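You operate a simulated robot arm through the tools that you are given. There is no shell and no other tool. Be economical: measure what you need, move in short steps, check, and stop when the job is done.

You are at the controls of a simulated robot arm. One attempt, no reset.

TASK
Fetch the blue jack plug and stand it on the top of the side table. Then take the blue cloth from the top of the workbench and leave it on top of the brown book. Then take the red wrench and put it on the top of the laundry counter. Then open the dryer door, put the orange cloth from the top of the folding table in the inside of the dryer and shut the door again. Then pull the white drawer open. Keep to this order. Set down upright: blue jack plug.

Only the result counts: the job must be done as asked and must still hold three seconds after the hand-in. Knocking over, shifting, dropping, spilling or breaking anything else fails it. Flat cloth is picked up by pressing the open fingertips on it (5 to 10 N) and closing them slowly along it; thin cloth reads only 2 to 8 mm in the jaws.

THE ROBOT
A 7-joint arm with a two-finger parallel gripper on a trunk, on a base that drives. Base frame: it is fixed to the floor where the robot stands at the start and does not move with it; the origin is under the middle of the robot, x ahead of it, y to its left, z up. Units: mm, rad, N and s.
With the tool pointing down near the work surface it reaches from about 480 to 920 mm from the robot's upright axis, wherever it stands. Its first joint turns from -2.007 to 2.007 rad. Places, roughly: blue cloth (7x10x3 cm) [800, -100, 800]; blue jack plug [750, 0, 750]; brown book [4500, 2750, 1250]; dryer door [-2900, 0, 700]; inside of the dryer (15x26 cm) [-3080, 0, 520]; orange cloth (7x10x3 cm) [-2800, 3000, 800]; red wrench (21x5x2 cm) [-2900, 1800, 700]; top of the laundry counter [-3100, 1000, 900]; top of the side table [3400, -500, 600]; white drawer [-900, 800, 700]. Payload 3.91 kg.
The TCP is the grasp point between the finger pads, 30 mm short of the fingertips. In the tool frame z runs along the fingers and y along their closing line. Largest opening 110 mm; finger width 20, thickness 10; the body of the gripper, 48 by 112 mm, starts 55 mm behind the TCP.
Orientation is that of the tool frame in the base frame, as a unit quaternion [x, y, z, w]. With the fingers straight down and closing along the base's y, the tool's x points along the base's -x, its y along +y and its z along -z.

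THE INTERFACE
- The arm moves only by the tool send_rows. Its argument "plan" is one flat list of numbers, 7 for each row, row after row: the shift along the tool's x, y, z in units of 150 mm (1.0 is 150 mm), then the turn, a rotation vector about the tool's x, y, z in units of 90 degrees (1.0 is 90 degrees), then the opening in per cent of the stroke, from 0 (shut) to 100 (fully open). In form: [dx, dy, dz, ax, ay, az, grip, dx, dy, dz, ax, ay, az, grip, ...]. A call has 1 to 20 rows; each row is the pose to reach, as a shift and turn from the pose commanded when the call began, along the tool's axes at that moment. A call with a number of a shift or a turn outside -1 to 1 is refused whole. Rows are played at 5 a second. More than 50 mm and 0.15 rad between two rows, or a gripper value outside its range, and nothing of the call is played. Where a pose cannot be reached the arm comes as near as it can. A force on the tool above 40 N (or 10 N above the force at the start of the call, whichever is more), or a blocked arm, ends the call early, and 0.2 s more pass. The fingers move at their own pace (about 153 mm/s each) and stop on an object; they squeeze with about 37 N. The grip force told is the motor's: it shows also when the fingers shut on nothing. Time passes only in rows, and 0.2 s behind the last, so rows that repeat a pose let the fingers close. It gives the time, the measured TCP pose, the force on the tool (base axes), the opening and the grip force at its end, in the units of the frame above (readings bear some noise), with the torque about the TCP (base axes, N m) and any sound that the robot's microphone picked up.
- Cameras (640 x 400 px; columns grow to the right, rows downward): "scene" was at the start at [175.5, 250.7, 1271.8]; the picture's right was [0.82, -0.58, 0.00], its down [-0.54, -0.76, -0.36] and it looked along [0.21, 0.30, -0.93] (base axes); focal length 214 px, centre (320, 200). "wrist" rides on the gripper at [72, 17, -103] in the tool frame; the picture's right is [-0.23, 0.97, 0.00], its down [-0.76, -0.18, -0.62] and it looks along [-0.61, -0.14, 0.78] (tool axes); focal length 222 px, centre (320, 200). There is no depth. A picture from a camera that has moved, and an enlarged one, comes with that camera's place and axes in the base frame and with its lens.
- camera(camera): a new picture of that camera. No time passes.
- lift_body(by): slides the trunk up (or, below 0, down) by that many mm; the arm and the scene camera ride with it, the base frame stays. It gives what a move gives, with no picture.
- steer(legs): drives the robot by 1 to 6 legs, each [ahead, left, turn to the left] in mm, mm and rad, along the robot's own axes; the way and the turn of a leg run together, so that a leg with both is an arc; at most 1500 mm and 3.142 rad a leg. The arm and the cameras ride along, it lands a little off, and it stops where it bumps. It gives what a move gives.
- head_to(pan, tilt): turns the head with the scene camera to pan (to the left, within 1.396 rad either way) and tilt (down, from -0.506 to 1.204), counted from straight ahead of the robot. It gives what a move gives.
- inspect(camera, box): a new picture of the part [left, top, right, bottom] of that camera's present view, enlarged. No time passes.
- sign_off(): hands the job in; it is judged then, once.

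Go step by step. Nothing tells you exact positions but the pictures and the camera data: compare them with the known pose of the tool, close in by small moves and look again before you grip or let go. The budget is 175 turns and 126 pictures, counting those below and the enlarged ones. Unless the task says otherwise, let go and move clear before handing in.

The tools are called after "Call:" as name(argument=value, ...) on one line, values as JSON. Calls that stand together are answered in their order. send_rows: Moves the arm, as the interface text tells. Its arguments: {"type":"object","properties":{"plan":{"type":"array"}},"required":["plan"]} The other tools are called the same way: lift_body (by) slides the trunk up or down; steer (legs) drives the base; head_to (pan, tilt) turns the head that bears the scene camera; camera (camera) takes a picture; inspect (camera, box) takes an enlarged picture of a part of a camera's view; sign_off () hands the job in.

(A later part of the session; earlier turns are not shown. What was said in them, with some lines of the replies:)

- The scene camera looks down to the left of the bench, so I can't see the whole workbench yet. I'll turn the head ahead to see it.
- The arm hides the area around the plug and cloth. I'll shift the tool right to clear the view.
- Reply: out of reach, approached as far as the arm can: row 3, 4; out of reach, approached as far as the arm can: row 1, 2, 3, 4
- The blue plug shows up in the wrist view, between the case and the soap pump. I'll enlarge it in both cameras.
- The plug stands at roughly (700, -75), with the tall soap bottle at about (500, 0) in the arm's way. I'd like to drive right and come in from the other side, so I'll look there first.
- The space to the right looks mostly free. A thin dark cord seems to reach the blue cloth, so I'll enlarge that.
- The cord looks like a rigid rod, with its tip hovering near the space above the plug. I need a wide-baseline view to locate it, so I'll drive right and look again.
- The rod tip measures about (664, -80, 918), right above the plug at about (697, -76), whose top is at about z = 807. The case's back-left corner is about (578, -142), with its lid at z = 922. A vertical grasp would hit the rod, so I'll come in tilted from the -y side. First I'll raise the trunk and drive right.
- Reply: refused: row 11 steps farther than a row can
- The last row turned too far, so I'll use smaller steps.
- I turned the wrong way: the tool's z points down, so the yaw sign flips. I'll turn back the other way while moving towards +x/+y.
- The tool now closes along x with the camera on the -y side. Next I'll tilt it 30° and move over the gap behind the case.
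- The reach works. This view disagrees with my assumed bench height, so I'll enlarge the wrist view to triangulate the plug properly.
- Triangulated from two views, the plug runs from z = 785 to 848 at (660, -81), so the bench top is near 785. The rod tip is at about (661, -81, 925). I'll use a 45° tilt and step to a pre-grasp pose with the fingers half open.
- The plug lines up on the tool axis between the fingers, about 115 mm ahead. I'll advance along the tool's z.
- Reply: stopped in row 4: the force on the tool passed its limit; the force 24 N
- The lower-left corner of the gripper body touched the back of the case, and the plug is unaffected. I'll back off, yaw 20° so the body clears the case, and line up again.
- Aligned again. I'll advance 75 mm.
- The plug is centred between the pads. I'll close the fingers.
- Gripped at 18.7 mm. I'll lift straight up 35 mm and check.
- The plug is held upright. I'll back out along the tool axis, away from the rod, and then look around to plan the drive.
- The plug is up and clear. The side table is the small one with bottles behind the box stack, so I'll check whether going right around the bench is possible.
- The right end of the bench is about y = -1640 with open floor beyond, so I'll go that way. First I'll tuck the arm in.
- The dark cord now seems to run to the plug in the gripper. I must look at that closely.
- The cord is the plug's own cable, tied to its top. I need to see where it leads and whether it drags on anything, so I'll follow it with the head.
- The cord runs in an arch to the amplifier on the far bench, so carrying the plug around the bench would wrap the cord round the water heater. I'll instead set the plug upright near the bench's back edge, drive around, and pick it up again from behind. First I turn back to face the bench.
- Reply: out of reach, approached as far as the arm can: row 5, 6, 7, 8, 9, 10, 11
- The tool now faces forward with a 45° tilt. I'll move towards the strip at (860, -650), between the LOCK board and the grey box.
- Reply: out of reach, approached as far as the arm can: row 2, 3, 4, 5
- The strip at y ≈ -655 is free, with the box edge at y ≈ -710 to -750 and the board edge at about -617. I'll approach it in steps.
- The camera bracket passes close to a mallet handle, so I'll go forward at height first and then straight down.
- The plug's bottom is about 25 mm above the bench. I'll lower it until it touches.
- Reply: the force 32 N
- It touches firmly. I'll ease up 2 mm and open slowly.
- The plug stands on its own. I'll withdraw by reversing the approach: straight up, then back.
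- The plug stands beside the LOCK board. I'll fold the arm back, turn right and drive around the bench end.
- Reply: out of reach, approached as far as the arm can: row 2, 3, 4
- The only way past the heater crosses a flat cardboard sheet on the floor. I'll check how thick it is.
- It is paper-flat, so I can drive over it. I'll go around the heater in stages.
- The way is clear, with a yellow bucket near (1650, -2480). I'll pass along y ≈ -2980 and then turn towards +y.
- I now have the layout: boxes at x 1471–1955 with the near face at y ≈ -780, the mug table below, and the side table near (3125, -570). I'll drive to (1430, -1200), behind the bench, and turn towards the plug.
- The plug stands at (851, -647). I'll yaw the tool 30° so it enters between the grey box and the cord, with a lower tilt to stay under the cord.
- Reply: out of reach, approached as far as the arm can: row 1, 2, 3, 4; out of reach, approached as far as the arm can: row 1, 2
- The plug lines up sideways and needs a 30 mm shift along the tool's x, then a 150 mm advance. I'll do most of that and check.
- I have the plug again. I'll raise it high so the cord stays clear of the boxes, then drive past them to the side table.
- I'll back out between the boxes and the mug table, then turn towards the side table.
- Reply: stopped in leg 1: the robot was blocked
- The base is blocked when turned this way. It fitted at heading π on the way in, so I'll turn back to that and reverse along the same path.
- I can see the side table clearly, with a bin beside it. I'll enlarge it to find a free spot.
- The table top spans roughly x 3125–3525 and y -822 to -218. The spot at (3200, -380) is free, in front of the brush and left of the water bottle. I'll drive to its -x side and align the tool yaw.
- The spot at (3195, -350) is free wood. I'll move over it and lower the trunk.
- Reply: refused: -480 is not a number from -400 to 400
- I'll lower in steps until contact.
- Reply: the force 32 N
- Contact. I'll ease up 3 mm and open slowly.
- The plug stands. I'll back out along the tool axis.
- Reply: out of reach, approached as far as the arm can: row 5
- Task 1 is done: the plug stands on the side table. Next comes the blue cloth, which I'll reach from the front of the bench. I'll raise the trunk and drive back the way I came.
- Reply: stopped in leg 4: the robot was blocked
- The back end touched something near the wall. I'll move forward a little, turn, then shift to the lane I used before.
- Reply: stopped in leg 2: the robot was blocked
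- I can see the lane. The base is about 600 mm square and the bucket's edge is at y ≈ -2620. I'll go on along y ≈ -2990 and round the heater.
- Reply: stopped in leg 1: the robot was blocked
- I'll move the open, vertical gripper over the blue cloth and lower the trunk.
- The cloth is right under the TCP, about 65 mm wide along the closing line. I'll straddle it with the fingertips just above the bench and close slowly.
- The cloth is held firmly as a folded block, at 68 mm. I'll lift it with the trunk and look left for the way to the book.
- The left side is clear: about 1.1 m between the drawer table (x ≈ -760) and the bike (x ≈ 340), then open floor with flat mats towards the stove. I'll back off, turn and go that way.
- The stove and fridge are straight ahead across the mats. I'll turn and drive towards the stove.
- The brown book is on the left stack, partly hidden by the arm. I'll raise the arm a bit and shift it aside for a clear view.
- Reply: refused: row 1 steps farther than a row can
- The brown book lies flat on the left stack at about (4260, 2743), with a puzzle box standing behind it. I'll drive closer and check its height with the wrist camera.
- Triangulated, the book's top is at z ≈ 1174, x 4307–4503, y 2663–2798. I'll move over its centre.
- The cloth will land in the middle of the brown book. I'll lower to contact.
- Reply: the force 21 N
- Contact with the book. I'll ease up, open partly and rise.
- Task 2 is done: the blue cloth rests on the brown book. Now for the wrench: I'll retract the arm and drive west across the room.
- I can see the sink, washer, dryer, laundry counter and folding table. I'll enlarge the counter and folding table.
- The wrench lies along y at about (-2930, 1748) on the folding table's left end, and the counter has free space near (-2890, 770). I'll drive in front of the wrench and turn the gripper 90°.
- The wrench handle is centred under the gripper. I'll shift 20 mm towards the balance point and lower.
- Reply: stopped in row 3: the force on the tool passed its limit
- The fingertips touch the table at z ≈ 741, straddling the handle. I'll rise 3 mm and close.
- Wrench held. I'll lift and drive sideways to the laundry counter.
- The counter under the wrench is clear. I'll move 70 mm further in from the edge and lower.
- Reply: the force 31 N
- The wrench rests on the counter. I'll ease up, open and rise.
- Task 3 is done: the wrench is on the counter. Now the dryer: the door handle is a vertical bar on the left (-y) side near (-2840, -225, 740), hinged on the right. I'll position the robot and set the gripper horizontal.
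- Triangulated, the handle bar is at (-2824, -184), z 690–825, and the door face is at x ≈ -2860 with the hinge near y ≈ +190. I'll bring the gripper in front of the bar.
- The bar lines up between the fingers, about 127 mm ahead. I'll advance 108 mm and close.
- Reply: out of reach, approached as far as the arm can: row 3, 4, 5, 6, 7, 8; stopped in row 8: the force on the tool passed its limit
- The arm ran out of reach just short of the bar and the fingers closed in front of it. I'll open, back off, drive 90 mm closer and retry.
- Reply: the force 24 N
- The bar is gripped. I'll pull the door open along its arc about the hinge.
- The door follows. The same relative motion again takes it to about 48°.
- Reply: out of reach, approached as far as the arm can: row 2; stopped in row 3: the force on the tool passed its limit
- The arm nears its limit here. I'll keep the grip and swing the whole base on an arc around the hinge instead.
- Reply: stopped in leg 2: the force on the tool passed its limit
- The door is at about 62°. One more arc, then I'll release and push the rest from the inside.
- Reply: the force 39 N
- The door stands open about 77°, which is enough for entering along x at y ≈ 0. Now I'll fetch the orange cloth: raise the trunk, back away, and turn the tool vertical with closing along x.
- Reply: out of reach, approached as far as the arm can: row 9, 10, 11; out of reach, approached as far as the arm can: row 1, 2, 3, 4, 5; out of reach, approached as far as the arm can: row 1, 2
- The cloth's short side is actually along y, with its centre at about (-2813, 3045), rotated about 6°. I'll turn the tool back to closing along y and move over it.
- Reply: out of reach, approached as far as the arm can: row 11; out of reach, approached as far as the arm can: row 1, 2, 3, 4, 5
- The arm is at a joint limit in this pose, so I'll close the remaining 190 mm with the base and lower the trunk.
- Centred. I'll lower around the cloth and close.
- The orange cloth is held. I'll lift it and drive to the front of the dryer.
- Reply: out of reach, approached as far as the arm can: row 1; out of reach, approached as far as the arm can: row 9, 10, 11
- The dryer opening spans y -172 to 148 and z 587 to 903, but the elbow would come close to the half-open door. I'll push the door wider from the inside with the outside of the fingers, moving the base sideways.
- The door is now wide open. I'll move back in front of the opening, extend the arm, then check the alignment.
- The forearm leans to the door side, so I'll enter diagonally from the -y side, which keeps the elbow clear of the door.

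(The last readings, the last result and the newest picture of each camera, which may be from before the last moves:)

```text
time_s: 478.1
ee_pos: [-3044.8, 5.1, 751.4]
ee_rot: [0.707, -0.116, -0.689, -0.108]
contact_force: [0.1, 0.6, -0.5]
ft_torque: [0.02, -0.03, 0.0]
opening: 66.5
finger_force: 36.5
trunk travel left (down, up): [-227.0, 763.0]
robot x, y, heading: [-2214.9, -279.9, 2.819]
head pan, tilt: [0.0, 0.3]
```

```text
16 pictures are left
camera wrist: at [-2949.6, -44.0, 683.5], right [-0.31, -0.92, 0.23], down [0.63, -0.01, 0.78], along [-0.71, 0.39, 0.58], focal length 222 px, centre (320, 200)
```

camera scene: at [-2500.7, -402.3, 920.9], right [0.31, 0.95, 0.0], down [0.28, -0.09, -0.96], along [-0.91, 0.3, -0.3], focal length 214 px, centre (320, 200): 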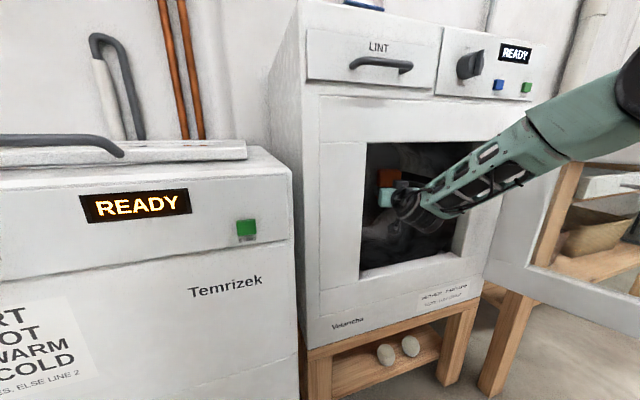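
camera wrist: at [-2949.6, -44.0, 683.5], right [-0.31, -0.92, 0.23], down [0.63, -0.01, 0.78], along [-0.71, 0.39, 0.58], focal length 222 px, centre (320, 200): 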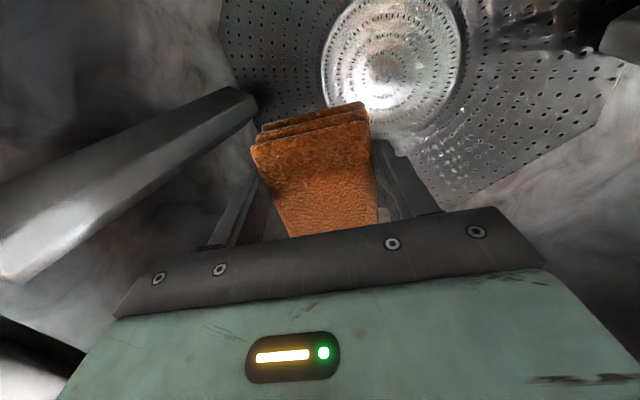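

The cloth is inside the drum. I'll lower 40 mm and release it.

Call:
lift_body(by=-40)

Call:
send_rows(plan=[0, 0, 0, 0, 0, 0, 62, 0, 0, 0, 0, 0, 0, 70, 0, 0, 0, 0, 0, 0, 80, 0, 0, 0, 0, 0, 0, 80, 0, 0, 0, 0, 0, 0, 80])

Call:
camera(camera="wrist")

```text
time_s: 478.9
ee_pos: [-3043.7, 4.9, 711.4]
ee_rot: [0.707, -0.116, -0.689, -0.108]
contact_force: [-0.5, -0.7, -0.5]
ft_torque: [-0.05, -0.01, 0.01]
opening: 66.7
finger_force: 36.9
trunk travel left (down, up): [-187.0, 803.0]
robot x, y, heading: [-2213.1, -282.4, 2.822]
head pan, tilt: [0.0, 0.3]
```

```text
time_s: 480.1
ee_pos: [-3044.6, 4.9, 711.6]
ee_rot: [0.707, -0.116, -0.689, -0.108]
contact_force: [-0.1, -0.3, 0.7]
ft_torque: [-0.02, -0.03, 0.01]
opening: 88.0
finger_force: 0.1
trunk travel left (down, up): [-187.0, 803.0]
robot x, y, heading: [-2213.9, -282.4, 2.822]
head pan, tilt: [0.0, 0.3]
```

```text
15 pictures are left
camera wrist: at [-2949.6, -44.0, 643.5], right [-0.31, -0.92, 0.23], down [0.63, -0.01, 0.78], along [-0.71, 0.39, 0.58], focal length 222 px, centre (320, 200)
```

wrist: 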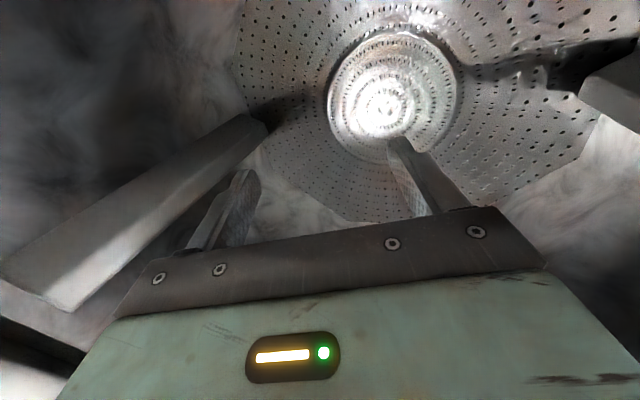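

The cloth has dropped. I'll raise 40 mm, back straight out and check inside.

Call:
lift_body(by=40)

Call:
steer(legs=[[-150, 0, 0], [-200, 0, 0], [-100, 0, 0]])

Call:
inspect(camera="scene", box=[280, 60, 600, 300])

```text
time_s: 481.0
ee_pos: [-3044.5, 5.7, 751.7]
ee_rot: [0.707, -0.116, -0.689, -0.108]
contact_force: [0.8, 0.0, -0.6]
ft_torque: [0.0, -0.02, -0.02]
opening: 87.9
finger_force: 0.0
trunk travel left (down, up): [-227.0, 763.0]
robot x, y, heading: [-2212.7, -282.2, 2.828]
head pan, tilt: [0.0, 0.3]
```

```text
time_s: 484.3
ee_pos: [-2605.9, -137.5, 752.5]
ee_rot: [0.707, -0.116, -0.69, -0.109]
contact_force: [-0.1, 0.0, 0.6]
ft_torque: [0.02, -0.02, 0.02]
opening: 88.0
finger_force: 0.1
trunk travel left (down, up): [-227.0, 763.0]
robot x, y, heading: [-1771.1, -429.0, 2.813]
head pan, tilt: [0.0, 0.3]
```

```text
1.67 times, centred on (440, 180) of scene
camera zoom: at [-2063.3, -546.9, 920.9], right [0.32, 0.95, 0.0], down [0.28, -0.09, -0.96], along [-0.91, 0.3, -0.3], focal length 358 px, centre (120, 233)
```

zoom: 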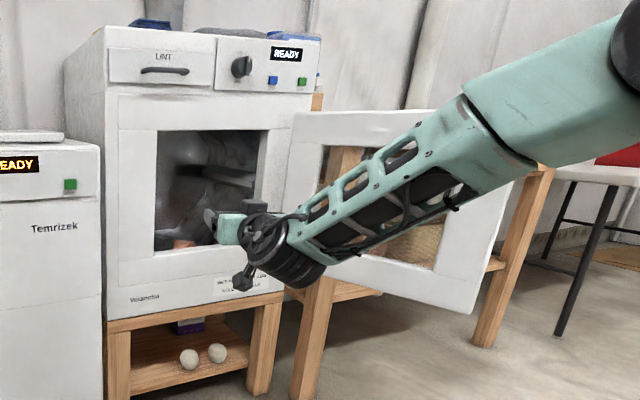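

The orange cloth is visible inside. To shut the door I'll use the closed vertical fingers as a peg on the door's top rim (z ≈ 942), pushing from outside above the handle.

Call:
lift_body(by=350)

Call:
send_rows(plan=[0, 0, 0, 0, 0.09, 0, 0, 0, 0, 0, 0, 0.18, 0, 0, 0, 0, 0, 0, 0.27, 0, 0, 0, 0, 0, 0, 0.36, 0, 0, 0, 0, 0, 0, 0.45, 0, 0, 0, 0, 0, 0, 0.54, 0, 0, 0, 0, 0, 0, 0.63, 0, 0, 0, 0, 0, 0, 0.72, 0, 0, 0, 0, 0, 0, 0.81, 0, 0, 0, 0, 0, 0, 0.9, 0, 0, 0, 0, 0, 0, 0.98, 0, 0])

Call:
send_rows(plan=[0.3, 0, 0, 0, 0, 0, 0, 0.6, 0, 0, 0, 0, 0, 0, 0.9, 0, 0, 0, 0, 0, 0, 1, 0, 0, 0, 0, 0, 0])

Call:
steer(legs=[[0, 0, 0.32], [0, -790, 0]])

```text
time_s: 487.7
ee_pos: [-2605.2, -137.2, 1100.8]
ee_rot: [0.707, -0.117, -0.689, -0.109]
contact_force: [0.3, -0.2, 0.8]
ft_torque: [-0.01, -0.03, 0.0]
opening: 88.0
finger_force: 0.1
trunk travel left (down, up): [-577.0, 413.0]
robot x, y, heading: [-1775.7, -425.4, 2.818]
head pan, tilt: [0.0, 0.3]
```

```text
time_s: 490.1
ee_pos: [-2593.4, -140.4, 1099.9]
ee_rot: [0.987, -0.16, -0.001, 0.003]
contact_force: [0.0, 0.0, 0.9]
ft_torque: [0.0, 0.02, -0.04]
opening: 0.0
finger_force: 36.8
out of reach, approached as far as the arm can: row 11
trunk travel left (down, up): [-577.0, 413.0]
robot x, y, heading: [-1776.6, -427.8, 2.82]
head pan, tilt: [0.0, 0.3]
```

```text
time_s: 491.1
ee_pos: [-2453.4, -188.2, 1099.2]
ee_rot: [0.987, -0.16, -0.003, 0.003]
contact_force: [0.5, 0.1, -0.7]
ft_torque: [0.0, -0.04, 0.03]
opening: 0.2
finger_force: 36.8
trunk travel left (down, up): [-577.0, 413.0]
robot x, y, heading: [-1778.6, -425.8, 2.814]
head pan, tilt: [0.0, 0.3]
```

```text
time_s: 496.5
ee_pos: [-2496.7, 388.5, 1099.3]
ee_rot: [1.0, 0.004, -0.002, 0.003]
contact_force: [0.5, -1.2, -0.5]
ft_torque: [0.01, 0.01, 0.02]
opening: 0.0
finger_force: 37.0
trunk travel left (down, up): [-577.0, 413.0]
robot x, y, heading: [-1781.9, 379.8, -3.14]
head pan, tilt: [0.0, 0.3]
```

Call:
steer(legs=[[66, 0, 0]])

Call:
lift_body(by=-194)

Call:
steer(legs=[[0, 200, 0], [0, 220, 0]])

Call:
camera(camera="scene")

```text
time_s: 497.5
ee_pos: [-2563.9, 388.0, 1099.4]
ee_rot: [1.0, 0.003, -0.003, 0.003]
contact_force: [0.0, -0.1, -0.1]
ft_torque: [0.0, 0.04, -0.03]
opening: 0.2
finger_force: 37.3
trunk travel left (down, up): [-577.0, 413.0]
robot x, y, heading: [-1848.4, 378.3, -3.141]
head pan, tilt: [0.0, 0.3]
```

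```text
time_s: 499.6
ee_pos: [-2562.4, 388.1, 905.5]
ee_rot: [1.0, 0.002, -0.003, 0.003]
contact_force: [-0.8, -0.3, -0.7]
ft_torque: [0.01, 0.0, 0.0]
opening: 0.0
finger_force: 36.6
trunk travel left (down, up): [-383.0, 607.0]
robot x, y, heading: [-1846.4, 379.6, -3.134]
head pan, tilt: [0.0, 0.3]
```

```text
time_s: 502.5
ee_pos: [-2561.1, -31.7, 905.8]
ee_rot: [1.0, 0.0, -0.002, 0.003]
contact_force: [-0.2, -0.2, -0.5]
ft_torque: [0.0, 0.0, -0.01]
opening: 0.1
finger_force: 37.3
trunk travel left (down, up): [-383.0, 607.0]
robot x, y, heading: [-1843.8, -43.5, 3.143]
head pan, tilt: [0.0, 0.3]
```

```text
13 pictures are left
camera scene: at [-2078.5, -249.7, 1076.9], right [0.0, 1.0, 0.0], down [0.3, 0.0, -0.96], along [-0.96, 0.0, -0.3], focal length 214 px, centre (320, 200)
```

scene: 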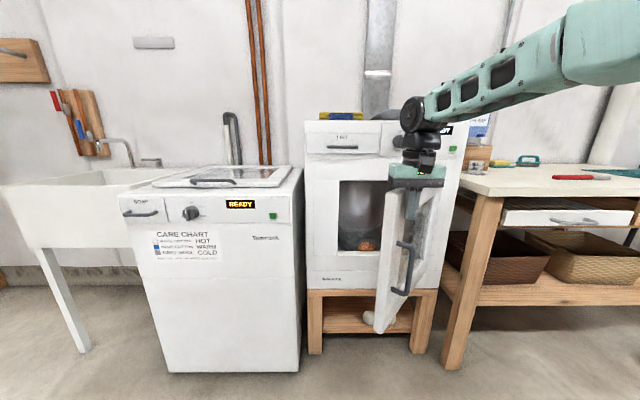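

The door follows the peg, and the cloth is visible inside. I'll tilt the tool so the tips lead, then push the door shut towards -x.

Call:
send_rows(plan=[0, 0, 0, 0, -0.09, 0, 0, 0, 0, 0, 0, -0.18, 0, 0, 0, 0, 0, 0, -0.27, 0, 0, 0, 0, 0, 0, -0.36, 0, 0, 0, 0, 0, 0, -0.42, 0, 0])

Call:
steer(legs=[[120, 50, 0], [100, 30, 0], [30, 0, 0]])

Call:
camera(camera="scene")

```text
time_s: 503.7
ee_pos: [-2563.5, -33.0, 905.1]
ee_rot: [0.945, -0.001, -0.327, 0.004]
contact_force: [0.3, 0.2, 0.6]
ft_torque: [-0.02, 0.01, 0.0]
opening: 0.0
finger_force: 36.8
trunk travel left (down, up): [-383.0, 607.0]
robot x, y, heading: [-1842.1, -44.9, 3.137]
head pan, tilt: [0.0, 0.3]
```

```text
time_s: 506.2
ee_pos: [-2814.9, -110.5, 905.1]
ee_rot: [0.945, -0.003, -0.326, 0.003]
contact_force: [-0.8, -0.2, 0.2]
ft_torque: [-0.05, 0.01, 0.01]
opening: 0.0
finger_force: 37.1
trunk travel left (down, up): [-383.0, 607.0]
robot x, y, heading: [-2095.0, -122.8, 3.136]
head pan, tilt: [0.0, 0.3]
```

```text
12 pictures are left
camera scene: at [-2332.3, -328.6, 1076.9], right [0.01, 1.0, 0.0], down [0.3, 0.0, -0.96], along [-0.96, 0.0, -0.3], focal length 214 px, centre (320, 200)
```

scene: 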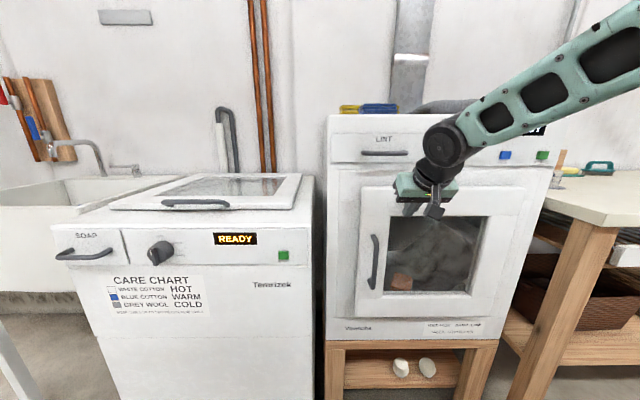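

Almost shut. I'll press on gently until it stops.

Call:
send_rows(plan=[-0.0315, 0, 0.0247, 0, 0, 0, 0, -0.063, 0, 0.0494, 0, 0, 0, 0, -0.0945, 0, 0.074, 0, 0, 0, 0, -0.126, 0, 0.0988, 0, 0, 0, 0, -0.1575, 0, 0.1235, 0, 0, 0, 0, -0.189, 0, 0.148, 0, 0, 0, 0, -0.22, 0, 0.173, 0, 0, 0, 0])

Call:
inspect(camera="scene", box=[310, 90, 570, 350])

```text
time_s: 507.1
ee_pos: [-2831.5, -111.0, 905.1]
ee_rot: [0.947, -0.003, -0.322, 0.003]
contact_force: [17.7, 1.3, 8.0]
ft_torque: [-0.02, -0.09, 0.01]
opening: 0.1
finger_force: 36.9
trunk travel left (down, up): [-383.0, 607.0]
robot x, y, heading: [-2100.8, -126.4, 3.138]
head pan, tilt: [0.0, 0.3]
stopped in row 4: the force on the tool passed its limit (the readings are from after the stop); the commanded pose is now the measured one
```

```text
1.54 times, centred on (440, 220) of scene
camera zoom: at [-2330.9, -328.5, 1077.2], right [0.01, 1.0, 0.0], down [0.29, 0.0, -0.96], along [-0.96, 0.0, -0.29], focal length 330 px, centre (135, 169)
```

zoom: 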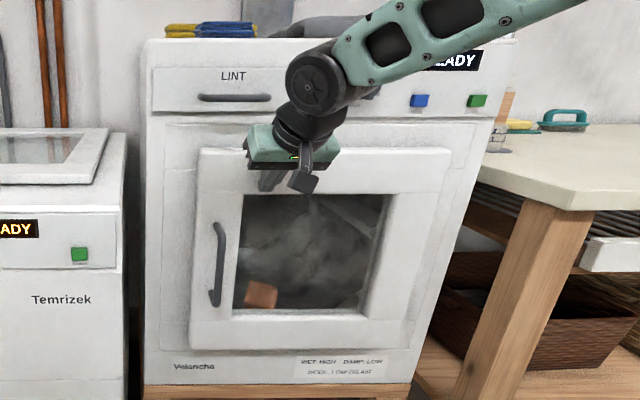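

The door is shut, stopped firmly at its closed position. I'll back away and drive round to the white drawer, on the east side of the drawer table.

Call:
steer(legs=[[-300, 0, 0], [-1000, 0, 0], [-700, 0, 0]])

Call:
inspect(camera="scene", box=[200, 60, 440, 260])

```text
time_s: 517.4
ee_pos: [-832.7, -112.5, 904.6]
ee_rot: [0.947, 0.0, -0.323, 0.004]
contact_force: [0.9, 0.1, 0.0]
ft_torque: [0.02, 0.03, -0.01]
opening: 0.0
finger_force: 37.1
trunk travel left (down, up): [-383.0, 607.0]
robot x, y, heading: [-97.4, -121.9, -3.142]
head pan, tilt: [0.0, 0.3]
```

```text
2.00 times, centred on (320, 160) of scene
camera zoom: at [-330.8, -327.9, 1076.9], right [0.0, 1.0, 0.0], down [0.3, 0.0, -0.96], along [-0.96, 0.0, -0.3], focal length 429 px, centre (320, 280)
```

zoom: 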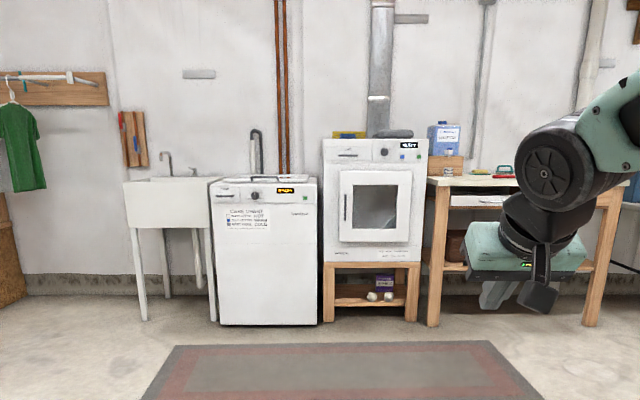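

The door is closed squarely. I'll raise the arm and shift sideways to face the drawer.

Call:
lift_body(by=300)

Call:
steer(legs=[[0, -900, 0]])

Call:
head_to(pan=0.1, tilt=0.9)

Call:
camera(camera="scene")

```text
time_s: 520.4
ee_pos: [-832.2, -112.7, 1204.6]
ee_rot: [0.947, -0.001, -0.322, 0.003]
contact_force: [0.9, -0.2, 1.3]
ft_torque: [-0.01, 0.01, -0.02]
opening: 0.0
finger_force: 37.1
trunk travel left (down, up): [-683.0, 307.0]
robot x, y, heading: [-95.4, -120.1, -3.139]
head pan, tilt: [0.0, 0.3]
```

```text
time_s: 525.1
ee_pos: [-833.7, 785.2, 1203.0]
ee_rot: [0.947, 0.0, -0.322, 0.003]
contact_force: [0.7, 0.0, -0.1]
ft_torque: [-0.03, 0.0, 0.01]
opening: 0.0
finger_force: 37.2
trunk travel left (down, up): [-683.0, 307.0]
robot x, y, heading: [-96.2, 776.4, -3.142]
head pan, tilt: [0.0, 0.3]
```

```text
time_s: 526.1
ee_pos: [-834.1, 785.5, 1204.3]
ee_rot: [0.947, -0.001, -0.322, 0.003]
contact_force: [-0.3, 0.0, 0.8]
ft_torque: [-0.03, -0.01, -0.01]
opening: 0.0
finger_force: 36.9
trunk travel left (down, up): [-683.0, 307.0]
robot x, y, heading: [-101.1, 775.9, -3.141]
head pan, tilt: [0.099, 0.901]
```

```text
9 pictures are left
camera scene: at [-313.3, 563.4, 1324.7], right [-0.1, 0.99, 0.0], down [0.78, 0.08, -0.62], along [-0.62, -0.06, -0.78], focal length 214 px, centre (320, 200)
```

scene: 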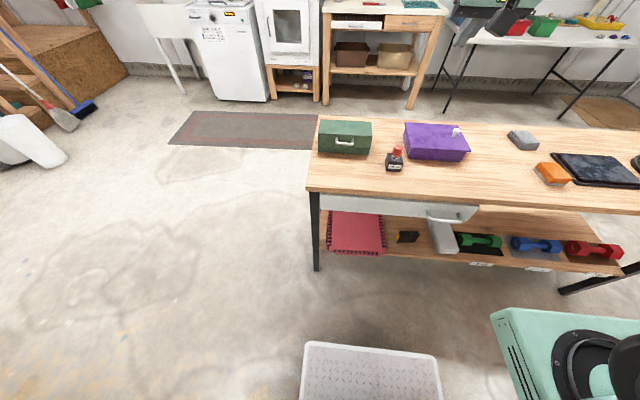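

Call:
inspect(camera="scene", box=[300, 160, 520, 290])

```text
2.91 times, centred on (410, 225) of scene
camera zoom: at [-313.3, 563.4, 1324.7], right [-0.1, 0.99, 0.0], down [0.78, 0.08, -0.62], along [-0.62, -0.06, -0.78], focal length 624 px, centre (58, 127)
```

zoom: 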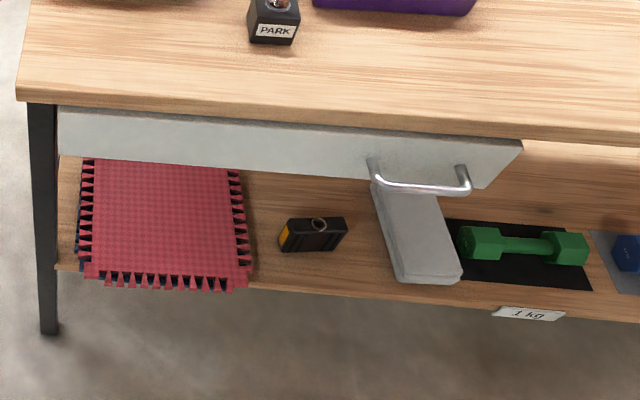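

The drawer handle is a horizontal bar at roughly (-757, 950, 700). I'll come from the south-east with a horizontal gripper closing vertically, so I'll reposition and reorient.

Call:
steer(legs=[[-25, 299, 0], [0, 0, -0.61]])

Call:
send_rows(plan=[0.1, 0, 0, 0, -0.09, 0, 0, 0.2, 0, 0, 0, -0.18, 0, 0, 0.3, 0, 0, 0, -0.27, 0, 0, 0.3, 0, 0, 0, -0.36, 0, 0, 0.3, 0, 0, 0, -0.45, 0, 0, 0.3, 0, 0, 0, -0.54, 0, 0, 0.3, 0, 0, 0, -0.578, 0, 0])

Call:
send_rows(plan=[0, 0, 0, 0, 0, 0.09, 60, 0, 0, 0, 0, 0, 0.18, 60, 0, 0, 0, 0, 0, 0.27, 60, 0, 0, 0, 0, 0, 0.36, 60, 0, 0, 0, 0, 0, 0.45, 60, 0, 0, 0, 0, 0, 0.54, 60, 0, 0, 0, 0, 0, 0.63, 60, 0, 0, 0, 0, 0, 0.72, 60, 0, 0, 0, 0, 0, 0.81, 60, 0, 0, 0, 0, 0, 0.9, 60, 0, 0, 0, 0, 0, 0.99, 60])

```text
time_s: 529.8
ee_pos: [-677.9, 897.2, 1204.0]
ee_rot: [0.905, -0.278, -0.31, -0.091]
contact_force: [-0.3, -0.3, 0.1]
ft_torque: [0.0, -0.03, 0.0]
opening: 0.1
finger_force: 37.3
trunk travel left (down, up): [-683.0, 307.0]
robot x, y, heading: [-70.0, 475.7, 2.553]
head pan, tilt: [0.099, 0.901]
```

```text
time_s: 531.4
ee_pos: [-646.3, 877.0, 1176.8]
ee_rot: [0.677, -0.209, -0.675, -0.203]
contact_force: [1.5, 0.8, 0.9]
ft_torque: [-0.03, 0.0, -0.01]
opening: 0.0
finger_force: 37.1
trunk travel left (down, up): [-683.0, 307.0]
robot x, y, heading: [-69.7, 479.6, 2.551]
head pan, tilt: [0.099, 0.901]
```

```text
time_s: 533.8
ee_pos: [-641.4, 878.1, 1196.6]
ee_rot: [-0.338, 0.627, 0.62, -0.328]
contact_force: [-0.1, -0.8, 0.3]
ft_torque: [-0.02, -0.02, 0.01]
opening: 65.9
finger_force: 0.0
out of reach, approached as far as the arm can: row 10, 11
trunk travel left (down, up): [-683.0, 307.0]
robot x, y, heading: [-70.6, 472.0, 2.547]
head pan, tilt: [0.099, 0.901]
```

Call:
lift_body(by=-400)

Call:
lift_body(by=-80)

Call:
camera(camera="wrist")

Call:
camera(camera="scene")

```text
time_s: 537.6
ee_pos: [-642.0, 877.6, 797.0]
ee_rot: [-0.339, 0.627, 0.62, -0.328]
contact_force: [-1.0, -0.5, 0.5]
ft_torque: [0.02, 0.01, -0.01]
opening: 66.0
finger_force: 0.1
trunk travel left (down, up): [-283.0, 707.0]
robot x, y, heading: [-71.9, 476.2, 2.556]
head pan, tilt: [0.099, 0.901]
```

```text
time_s: 538.8
ee_pos: [-642.2, 880.4, 716.5]
ee_rot: [-0.34, 0.627, 0.62, -0.326]
contact_force: [0.9, -0.4, 0.4]
ft_torque: [0.0, 0.01, 0.0]
opening: 66.0
finger_force: 0.1
trunk travel left (down, up): [-203.0, 787.0]
robot x, y, heading: [-72.3, 477.5, 2.549]
head pan, tilt: [0.099, 0.901]
```

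```text
7 pictures are left
camera wrist: at [-596.3, 761.0, 735.8], right [0.11, 0.19, 0.98], down [0.94, 0.29, -0.16], along [-0.31, 0.94, -0.15], focal length 222 px, centre (320, 200)
```

wrist: 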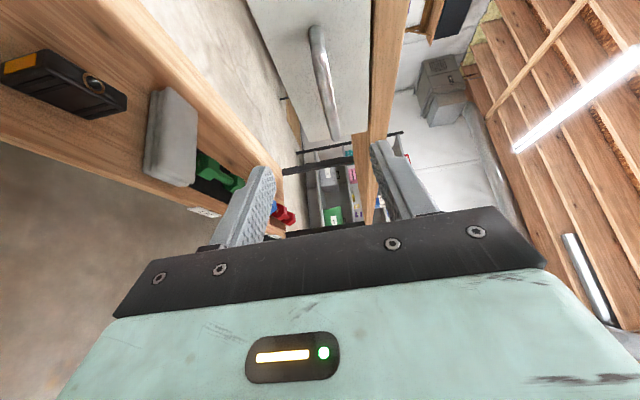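

```text
6 pictures are left
camera scene: at [-369.2, 423.3, 844.6], right [0.47, 0.88, 0.0], down [0.69, -0.37, -0.62], along [-0.55, 0.29, -0.78], focal length 214 px, centre (320, 200)
```

scene: 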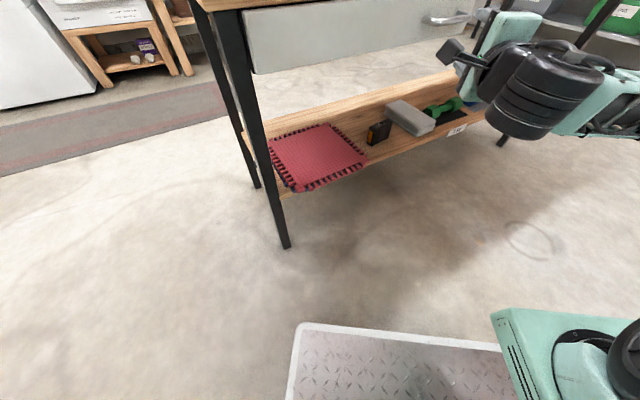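

Triangulated, the bar is at x ≈ -737, z ≈ 729, y 858–979. I'll move in with the fingers above and below it and close.

Call:
send_rows(plan=[0.05, 0.05, 0.1, 0, 0, 0, 40, 0.1, 0.093, 0.25, 0, 0, 0, 40, 0.142, 0.093, 0.4, 0, 0, 0, 40])

Call:
camera(camera="wrist")

```text
time_s: 539.6
ee_pos: [-701.5, 895.4, 731.4]
ee_rot: [-0.341, 0.627, 0.62, -0.326]
contact_force: [-0.1, 0.1, 0.0]
ft_torque: [0.02, -0.02, 0.01]
opening: 43.9
finger_force: 0.2
trunk travel left (down, up): [-203.0, 787.0]
robot x, y, heading: [-74.6, 480.9, 2.55]
head pan, tilt: [0.099, 0.901]
```

```text
5 pictures are left
camera wrist: at [-657.2, 777.4, 750.1], right [0.1, 0.19, 0.98], down [0.94, 0.29, -0.16], along [-0.31, 0.94, -0.15], focal length 222 px, centre (320, 200)
```

wrist: 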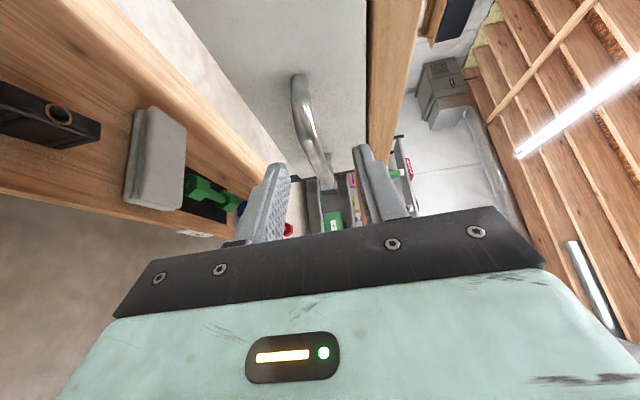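

The bar lies between the fingers. I'll advance 25 mm and close.

Call:
send_rows(plan=[0, 0, 0.08, 0, 0, 0, 40, 0, 0, 0.165, 0, 0, 0, 40, 0, 0, 0.165, 0, 0, 0, 25, 0, 0, 0.165, 0, 0, 0, 12, 0, 0, 0.165, 0, 0, 0, 3, 0, 0, 0.165, 0, 0, 0, 3])

```text
time_s: 541.0
ee_pos: [-724.0, 908.0, 728.5]
ee_rot: [-0.344, 0.63, 0.616, -0.325]
contact_force: [6.6, -3.7, -25.4]
ft_torque: [-0.12, -0.42, 0.14]
opening: 15.9
finger_force: 12.6
out of reach, approached as far as the arm can: row 2
trunk travel left (down, up): [-203.0, 787.0]
robot x, y, heading: [-73.4, 479.4, 2.547]
head pan, tilt: [0.099, 0.901]
```

Call:
send_rows(plan=[0, -0.02, 0, 0, 0, 0, 3, 0, -0.03, 0, 0, 0, 0, 3, 0, -0.03, 0, 0, 0, 0, 3])

```text
time_s: 541.8
ee_pos: [-723.4, 908.3, 729.2]
ee_rot: [-0.343, 0.63, 0.616, -0.325]
contact_force: [7.6, -6.0, -27.2]
ft_torque: [-0.16, -0.48, 0.05]
opening: 17.3
finger_force: 14.0
out of reach, approached as far as the arm can: row 1, 2, 3
trunk travel left (down, up): [-203.0, 787.0]
robot x, y, heading: [-74.8, 476.1, 2.554]
head pan, tilt: [0.099, 0.901]
```

Call:
lift_body(by=-5)

Call:
send_rows(plan=[0, 0, 0, 0, 0, 0, 0, 0, 0, 0, 0, 0, 0, 0])

```text
time_s: 542.3
ee_pos: [-723.6, 907.5, 726.2]
ee_rot: [-0.342, 0.629, 0.618, -0.325]
contact_force: [3.5, -3.8, -15.1]
ft_torque: [0.08, -0.21, 0.34]
opening: 11.8
finger_force: 44.7
trunk travel left (down, up): [-198.0, 792.0]
robot x, y, heading: [-69.3, 481.1, 2.548]
head pan, tilt: [0.099, 0.901]
```

```text
time_s: 542.9
ee_pos: [-724.0, 907.4, 726.6]
ee_rot: [-0.343, 0.629, 0.617, -0.326]
contact_force: [-0.7, -2.6, -8.2]
ft_torque: [0.13, -0.16, 0.27]
opening: 11.5
finger_force: 45.4
trunk travel left (down, up): [-198.0, 792.0]
robot x, y, heading: [-74.5, 479.6, 2.554]
head pan, tilt: [0.099, 0.901]
```

Firm grip. Now I'll pull straight out along +x.

Call:
send_rows(plan=[-0.07, 0, -0.11, 0, 0, 0, 0, -0.14, 0, -0.22, 0, 0, 0, 0, -0.23, 0, -0.345, 0, 0, 0, 0, -0.32, 0, -0.485, 0, 0, 0, 0, -0.415, 0, -0.62, 0, 0, 0, 0, -0.5, 0, -0.75, 0, 0, 0, 0])

```text
time_s: 544.4
ee_pos: [-596.8, 909.1, 727.5]
ee_rot: [-0.351, 0.63, 0.611, -0.325]
contact_force: [0.9, 0.2, -9.6]
ft_torque: [0.37, -0.15, -0.09]
opening: 11.4
finger_force: 45.9
out of reach, approached as far as the arm can: row 6
trunk travel left (down, up): [-198.0, 792.0]
robot x, y, heading: [-70.6, 474.8, 2.545]
head pan, tilt: [0.099, 0.901]
stopped in row 6: the force on the tool passed its limit (the readings are from after the stop); the commanded pose is now the measured one
```

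It is out about 127 mm so far. I'll pull a bit more with the base to see whether that is the stop.

Call:
steer(legs=[[-42, -28, 0], [-33, -22, 0]])

Call:
inspect(camera="scene", box=[180, 0, 640, 200])

```text
time_s: 545.8
ee_pos: [-507.1, 908.6, 726.8]
ee_rot: [-0.35, 0.63, 0.613, -0.325]
contact_force: [-1.7, -2.0, -18.7]
ft_torque: [0.26, -0.29, 0.43]
opening: 11.3
finger_force: 44.8
trunk travel left (down, up): [-198.0, 792.0]
robot x, y, heading: [14.7, 476.6, 2.55]
head pan, tilt: [0.099, 0.901]
```

```text
1.39 times, centred on (410, 100) of scene
camera zoom: at [-279.2, 423.0, 839.4], right [0.47, 0.88, 0.0], down [0.69, -0.37, -0.62], along [-0.55, 0.29, -0.78], focal length 298 px, centre (195, 339)
```

zoom: 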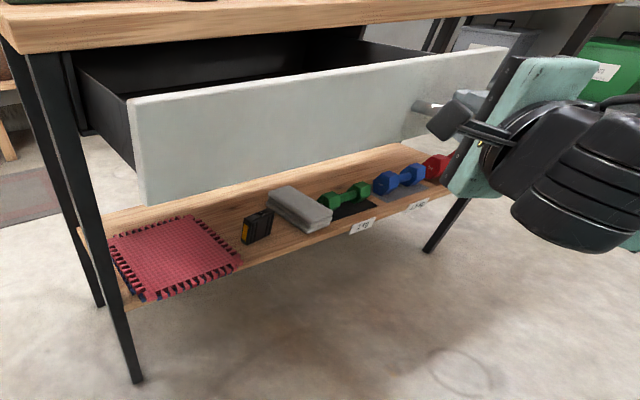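

The drawer is out about 217 mm. I'll pull slightly more, then let go.

Call:
steer(legs=[[-38, -25, 0]])

```text
time_s: 546.5
ee_pos: [-503.7, 908.6, 726.9]
ee_rot: [-0.352, 0.63, 0.612, -0.323]
contact_force: [-0.6, 1.7, -0.3]
ft_torque: [0.25, -0.02, -0.03]
opening: 11.8
finger_force: 45.3
trunk travel left (down, up): [-198.0, 792.0]
robot x, y, heading: [20.4, 477.1, 2.551]
head pan, tilt: [0.099, 0.901]
stopped in leg 1: the robot was blocked; the commanded pose is now the measured one
```

The drawer has reached its end stop at about 220 mm. I'll open the fingers and withdraw.

Call:
send_rows(plan=[0, 0, 0, 0, 0, 0, 20, 0, 0, 0, 0, 0, 0, 38, 0, 0, 0, 0, 0, 0, 38, 0, 0, -0.15, 0, 0, 0, 38, 0, 0, -0.3, 0, 0, 0, 38, 0, 0, -0.5, 0, 0, 0, 38, 0, 0, -0.7, 0, 0, 0, 38])

Call:
camera(camera="wrist")

```text
time_s: 548.0
ee_pos: [-497.9, 891.7, 749.5]
ee_rot: [-0.357, 0.638, 0.606, -0.314]
contact_force: [-0.5, 0.5, -27.4]
ft_torque: [-0.04, -0.49, -0.27]
opening: 55.0
finger_force: 13.2
out of reach, approached as far as the arm can: row 4, 5, 6, 7
trunk travel left (down, up): [-198.0, 792.0]
robot x, y, heading: [23.4, 475.0, 2.547]
head pan, tilt: [0.099, 0.901]
stopped in row 7: the force on the tool passed its limit (the readings are from after the stop); the commanded pose is now the measured one
```

```text
3 pictures are left
camera wrist: at [-452.8, 775.4, 772.5], right [0.05, 0.2, 0.98], down [0.95, 0.29, -0.11], along [-0.31, 0.94, -0.18], focal length 222 px, centre (320, 200)
```

wrist: 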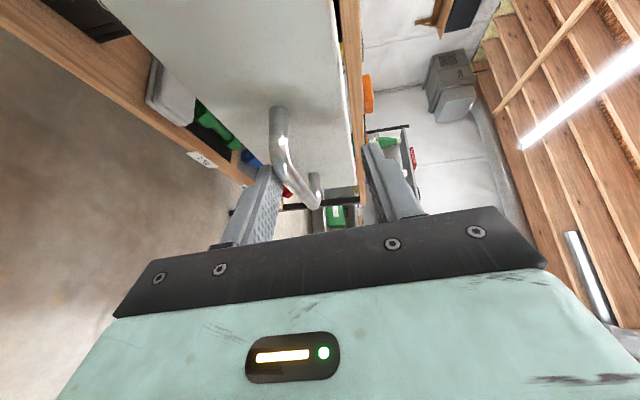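

The lower finger is pressing up on the bar. I'll lower the trunk to centre it, then withdraw with the base.

Call:
lift_body(by=-20)

Call:
steer(legs=[[-50, -33, 0]])

```text
time_s: 548.6
ee_pos: [-498.0, 891.5, 734.1]
ee_rot: [-0.354, 0.635, 0.609, -0.317]
contact_force: [0.8, -0.2, -0.8]
ft_torque: [0.02, -0.04, -0.01]
opening: 41.9
finger_force: 0.0
trunk travel left (down, up): [-178.0, 812.0]
robot x, y, heading: [21.2, 479.5, 2.548]
head pan, tilt: [0.099, 0.901]
```

```text
time_s: 549.6
ee_pos: [-454.0, 906.6, 733.4]
ee_rot: [-0.338, 0.646, 0.612, -0.306]
contact_force: [0.2, -0.3, 0.5]
ft_torque: [0.01, -0.02, 0.05]
opening: 41.6
finger_force: 0.0
trunk travel left (down, up): [-178.0, 812.0]
robot x, y, heading: [58.4, 472.0, 2.523]
head pan, tilt: [0.099, 0.901]
```

The gripper is clear of the bar. I'll raise it away and check the drawer.

Call:
lift_body(by=200)

Call:
head_to(pan=0.3, tilt=0.7)

Call:
camera(camera="scene")

```text
time_s: 551.8
ee_pos: [-444.0, 911.6, 961.0]
ee_rot: [-0.308, 0.651, 0.623, -0.305]
contact_force: [0.2, -0.1, -0.1]
ft_torque: [-0.01, 0.0, 0.0]
opening: 41.8
finger_force: 0.1
trunk travel left (down, up): [-378.0, 612.0]
robot x, y, heading: [49.9, 479.2, 2.533]
head pan, tilt: [0.099, 0.901]
```

```text
time_s: 552.5
ee_pos: [-443.2, 909.9, 959.8]
ee_rot: [-0.309, 0.65, 0.623, -0.305]
contact_force: [0.4, 0.6, -0.6]
ft_torque: [-0.01, 0.0, -0.04]
opening: 41.7
finger_force: 0.0
trunk travel left (down, up): [-378.0, 612.0]
robot x, y, heading: [55.4, 481.0, 2.526]
head pan, tilt: [0.3, 0.7]
```

```text
2 pictures are left
camera scene: at [-293.0, 440.7, 1036.2], right [0.31, 0.95, -0.01], down [0.64, -0.22, -0.74], along [-0.71, 0.22, -0.67], focal length 214 px, centre (320, 200)
```

scene: 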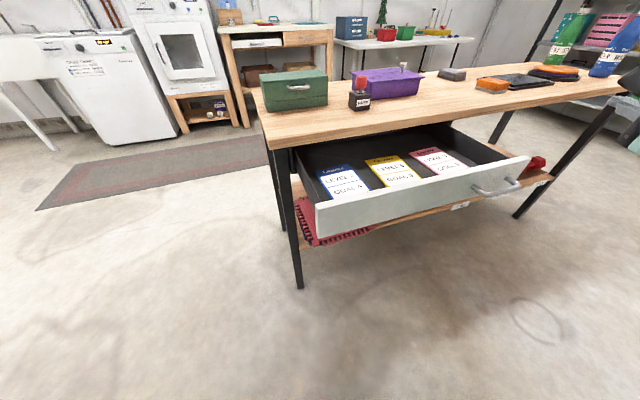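

The drawer is fully open and the dryer door is shut. The base seems slightly tilted against something behind it, so I'll roll forward a little to stand free.

Call:
steer(legs=[[45, 30, 0]])

Call:
head_to(pan=-1.39, tilt=0.9)

Call:
camera(camera="scene")

```text
time_s: 553.4
ee_pos: [-483.0, 888.4, 953.2]
ee_rot: [-0.33, 0.633, 0.627, -0.313]
contact_force: [0.2, -0.4, 0.9]
ft_torque: [-0.01, -0.01, 0.0]
opening: 41.9
finger_force: 0.0
trunk travel left (down, up): [-378.0, 612.0]
robot x, y, heading: [2.2, 469.1, 2.523]
head pan, tilt: [0.3, 0.7]
```

```text
time_s: 555.2
ee_pos: [-481.6, 888.5, 953.9]
ee_rot: [-0.329, 0.633, 0.627, -0.313]
contact_force: [0.1, -0.5, -0.1]
ft_torque: [0.0, 0.03, 0.0]
opening: 41.6
finger_force: 0.2
trunk travel left (down, up): [-378.0, 612.0]
robot x, y, heading: [2.5, 474.0, 2.523]
head pan, tilt: [-1.389, 0.901]
```

```text
1 pictures are left
camera scene: at [-199.0, 456.0, 1019.6], right [0.91, -0.42, 0.0], down [-0.33, -0.71, -0.62], along [0.26, 0.56, -0.78], focal length 214 px, centre (320, 200)
```

scene: 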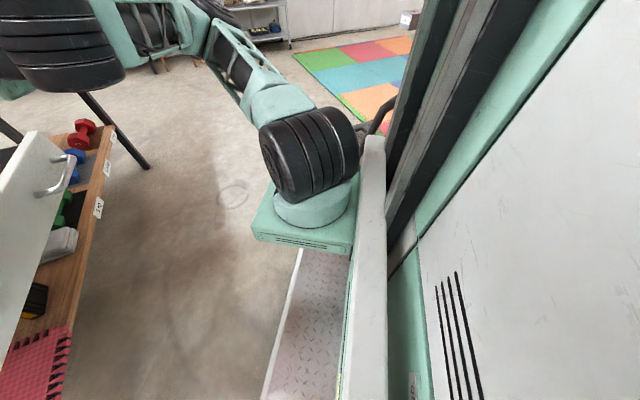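

All five jobs are done in order. The robot stands level and the gripper is clear, so I'll hand in.

Call:
sign_off()

```text
The job is handed in.
```

I did all five jobs in the order you gave and handed in; I don't have the judgement yet.

- **Blue jack plug:** it was standing upright on the side table when I left it. Its cord runs to the amplifier, so I set it down once on the back of the workbench and picked it up again from behind.
- **Blue cloth:** it lies on top of the brown book.
- **Red wrench:** it lies on the laundry counter.
- **Orange cloth:** it is inside the dryer, and the door is shut.
- **White drawer:** it is pulled out about 220 mm, which seems to be its stop.

Three contacts along the way could count against the result:
- **Tool case:** the gripper touched it while I was reaching for the plug.
- **Driving bumps:** the base was stopped several times by things it bumped on the way, near the boxes and near the far wall. I saw nothing out of place, but I did not check each spot.
- **Exercise bike:** the base tilted slightly at the end, as if against something behind it, possibly the bike. I rolled it forward until it was level. The last picture only showed the handlebar, still upright.
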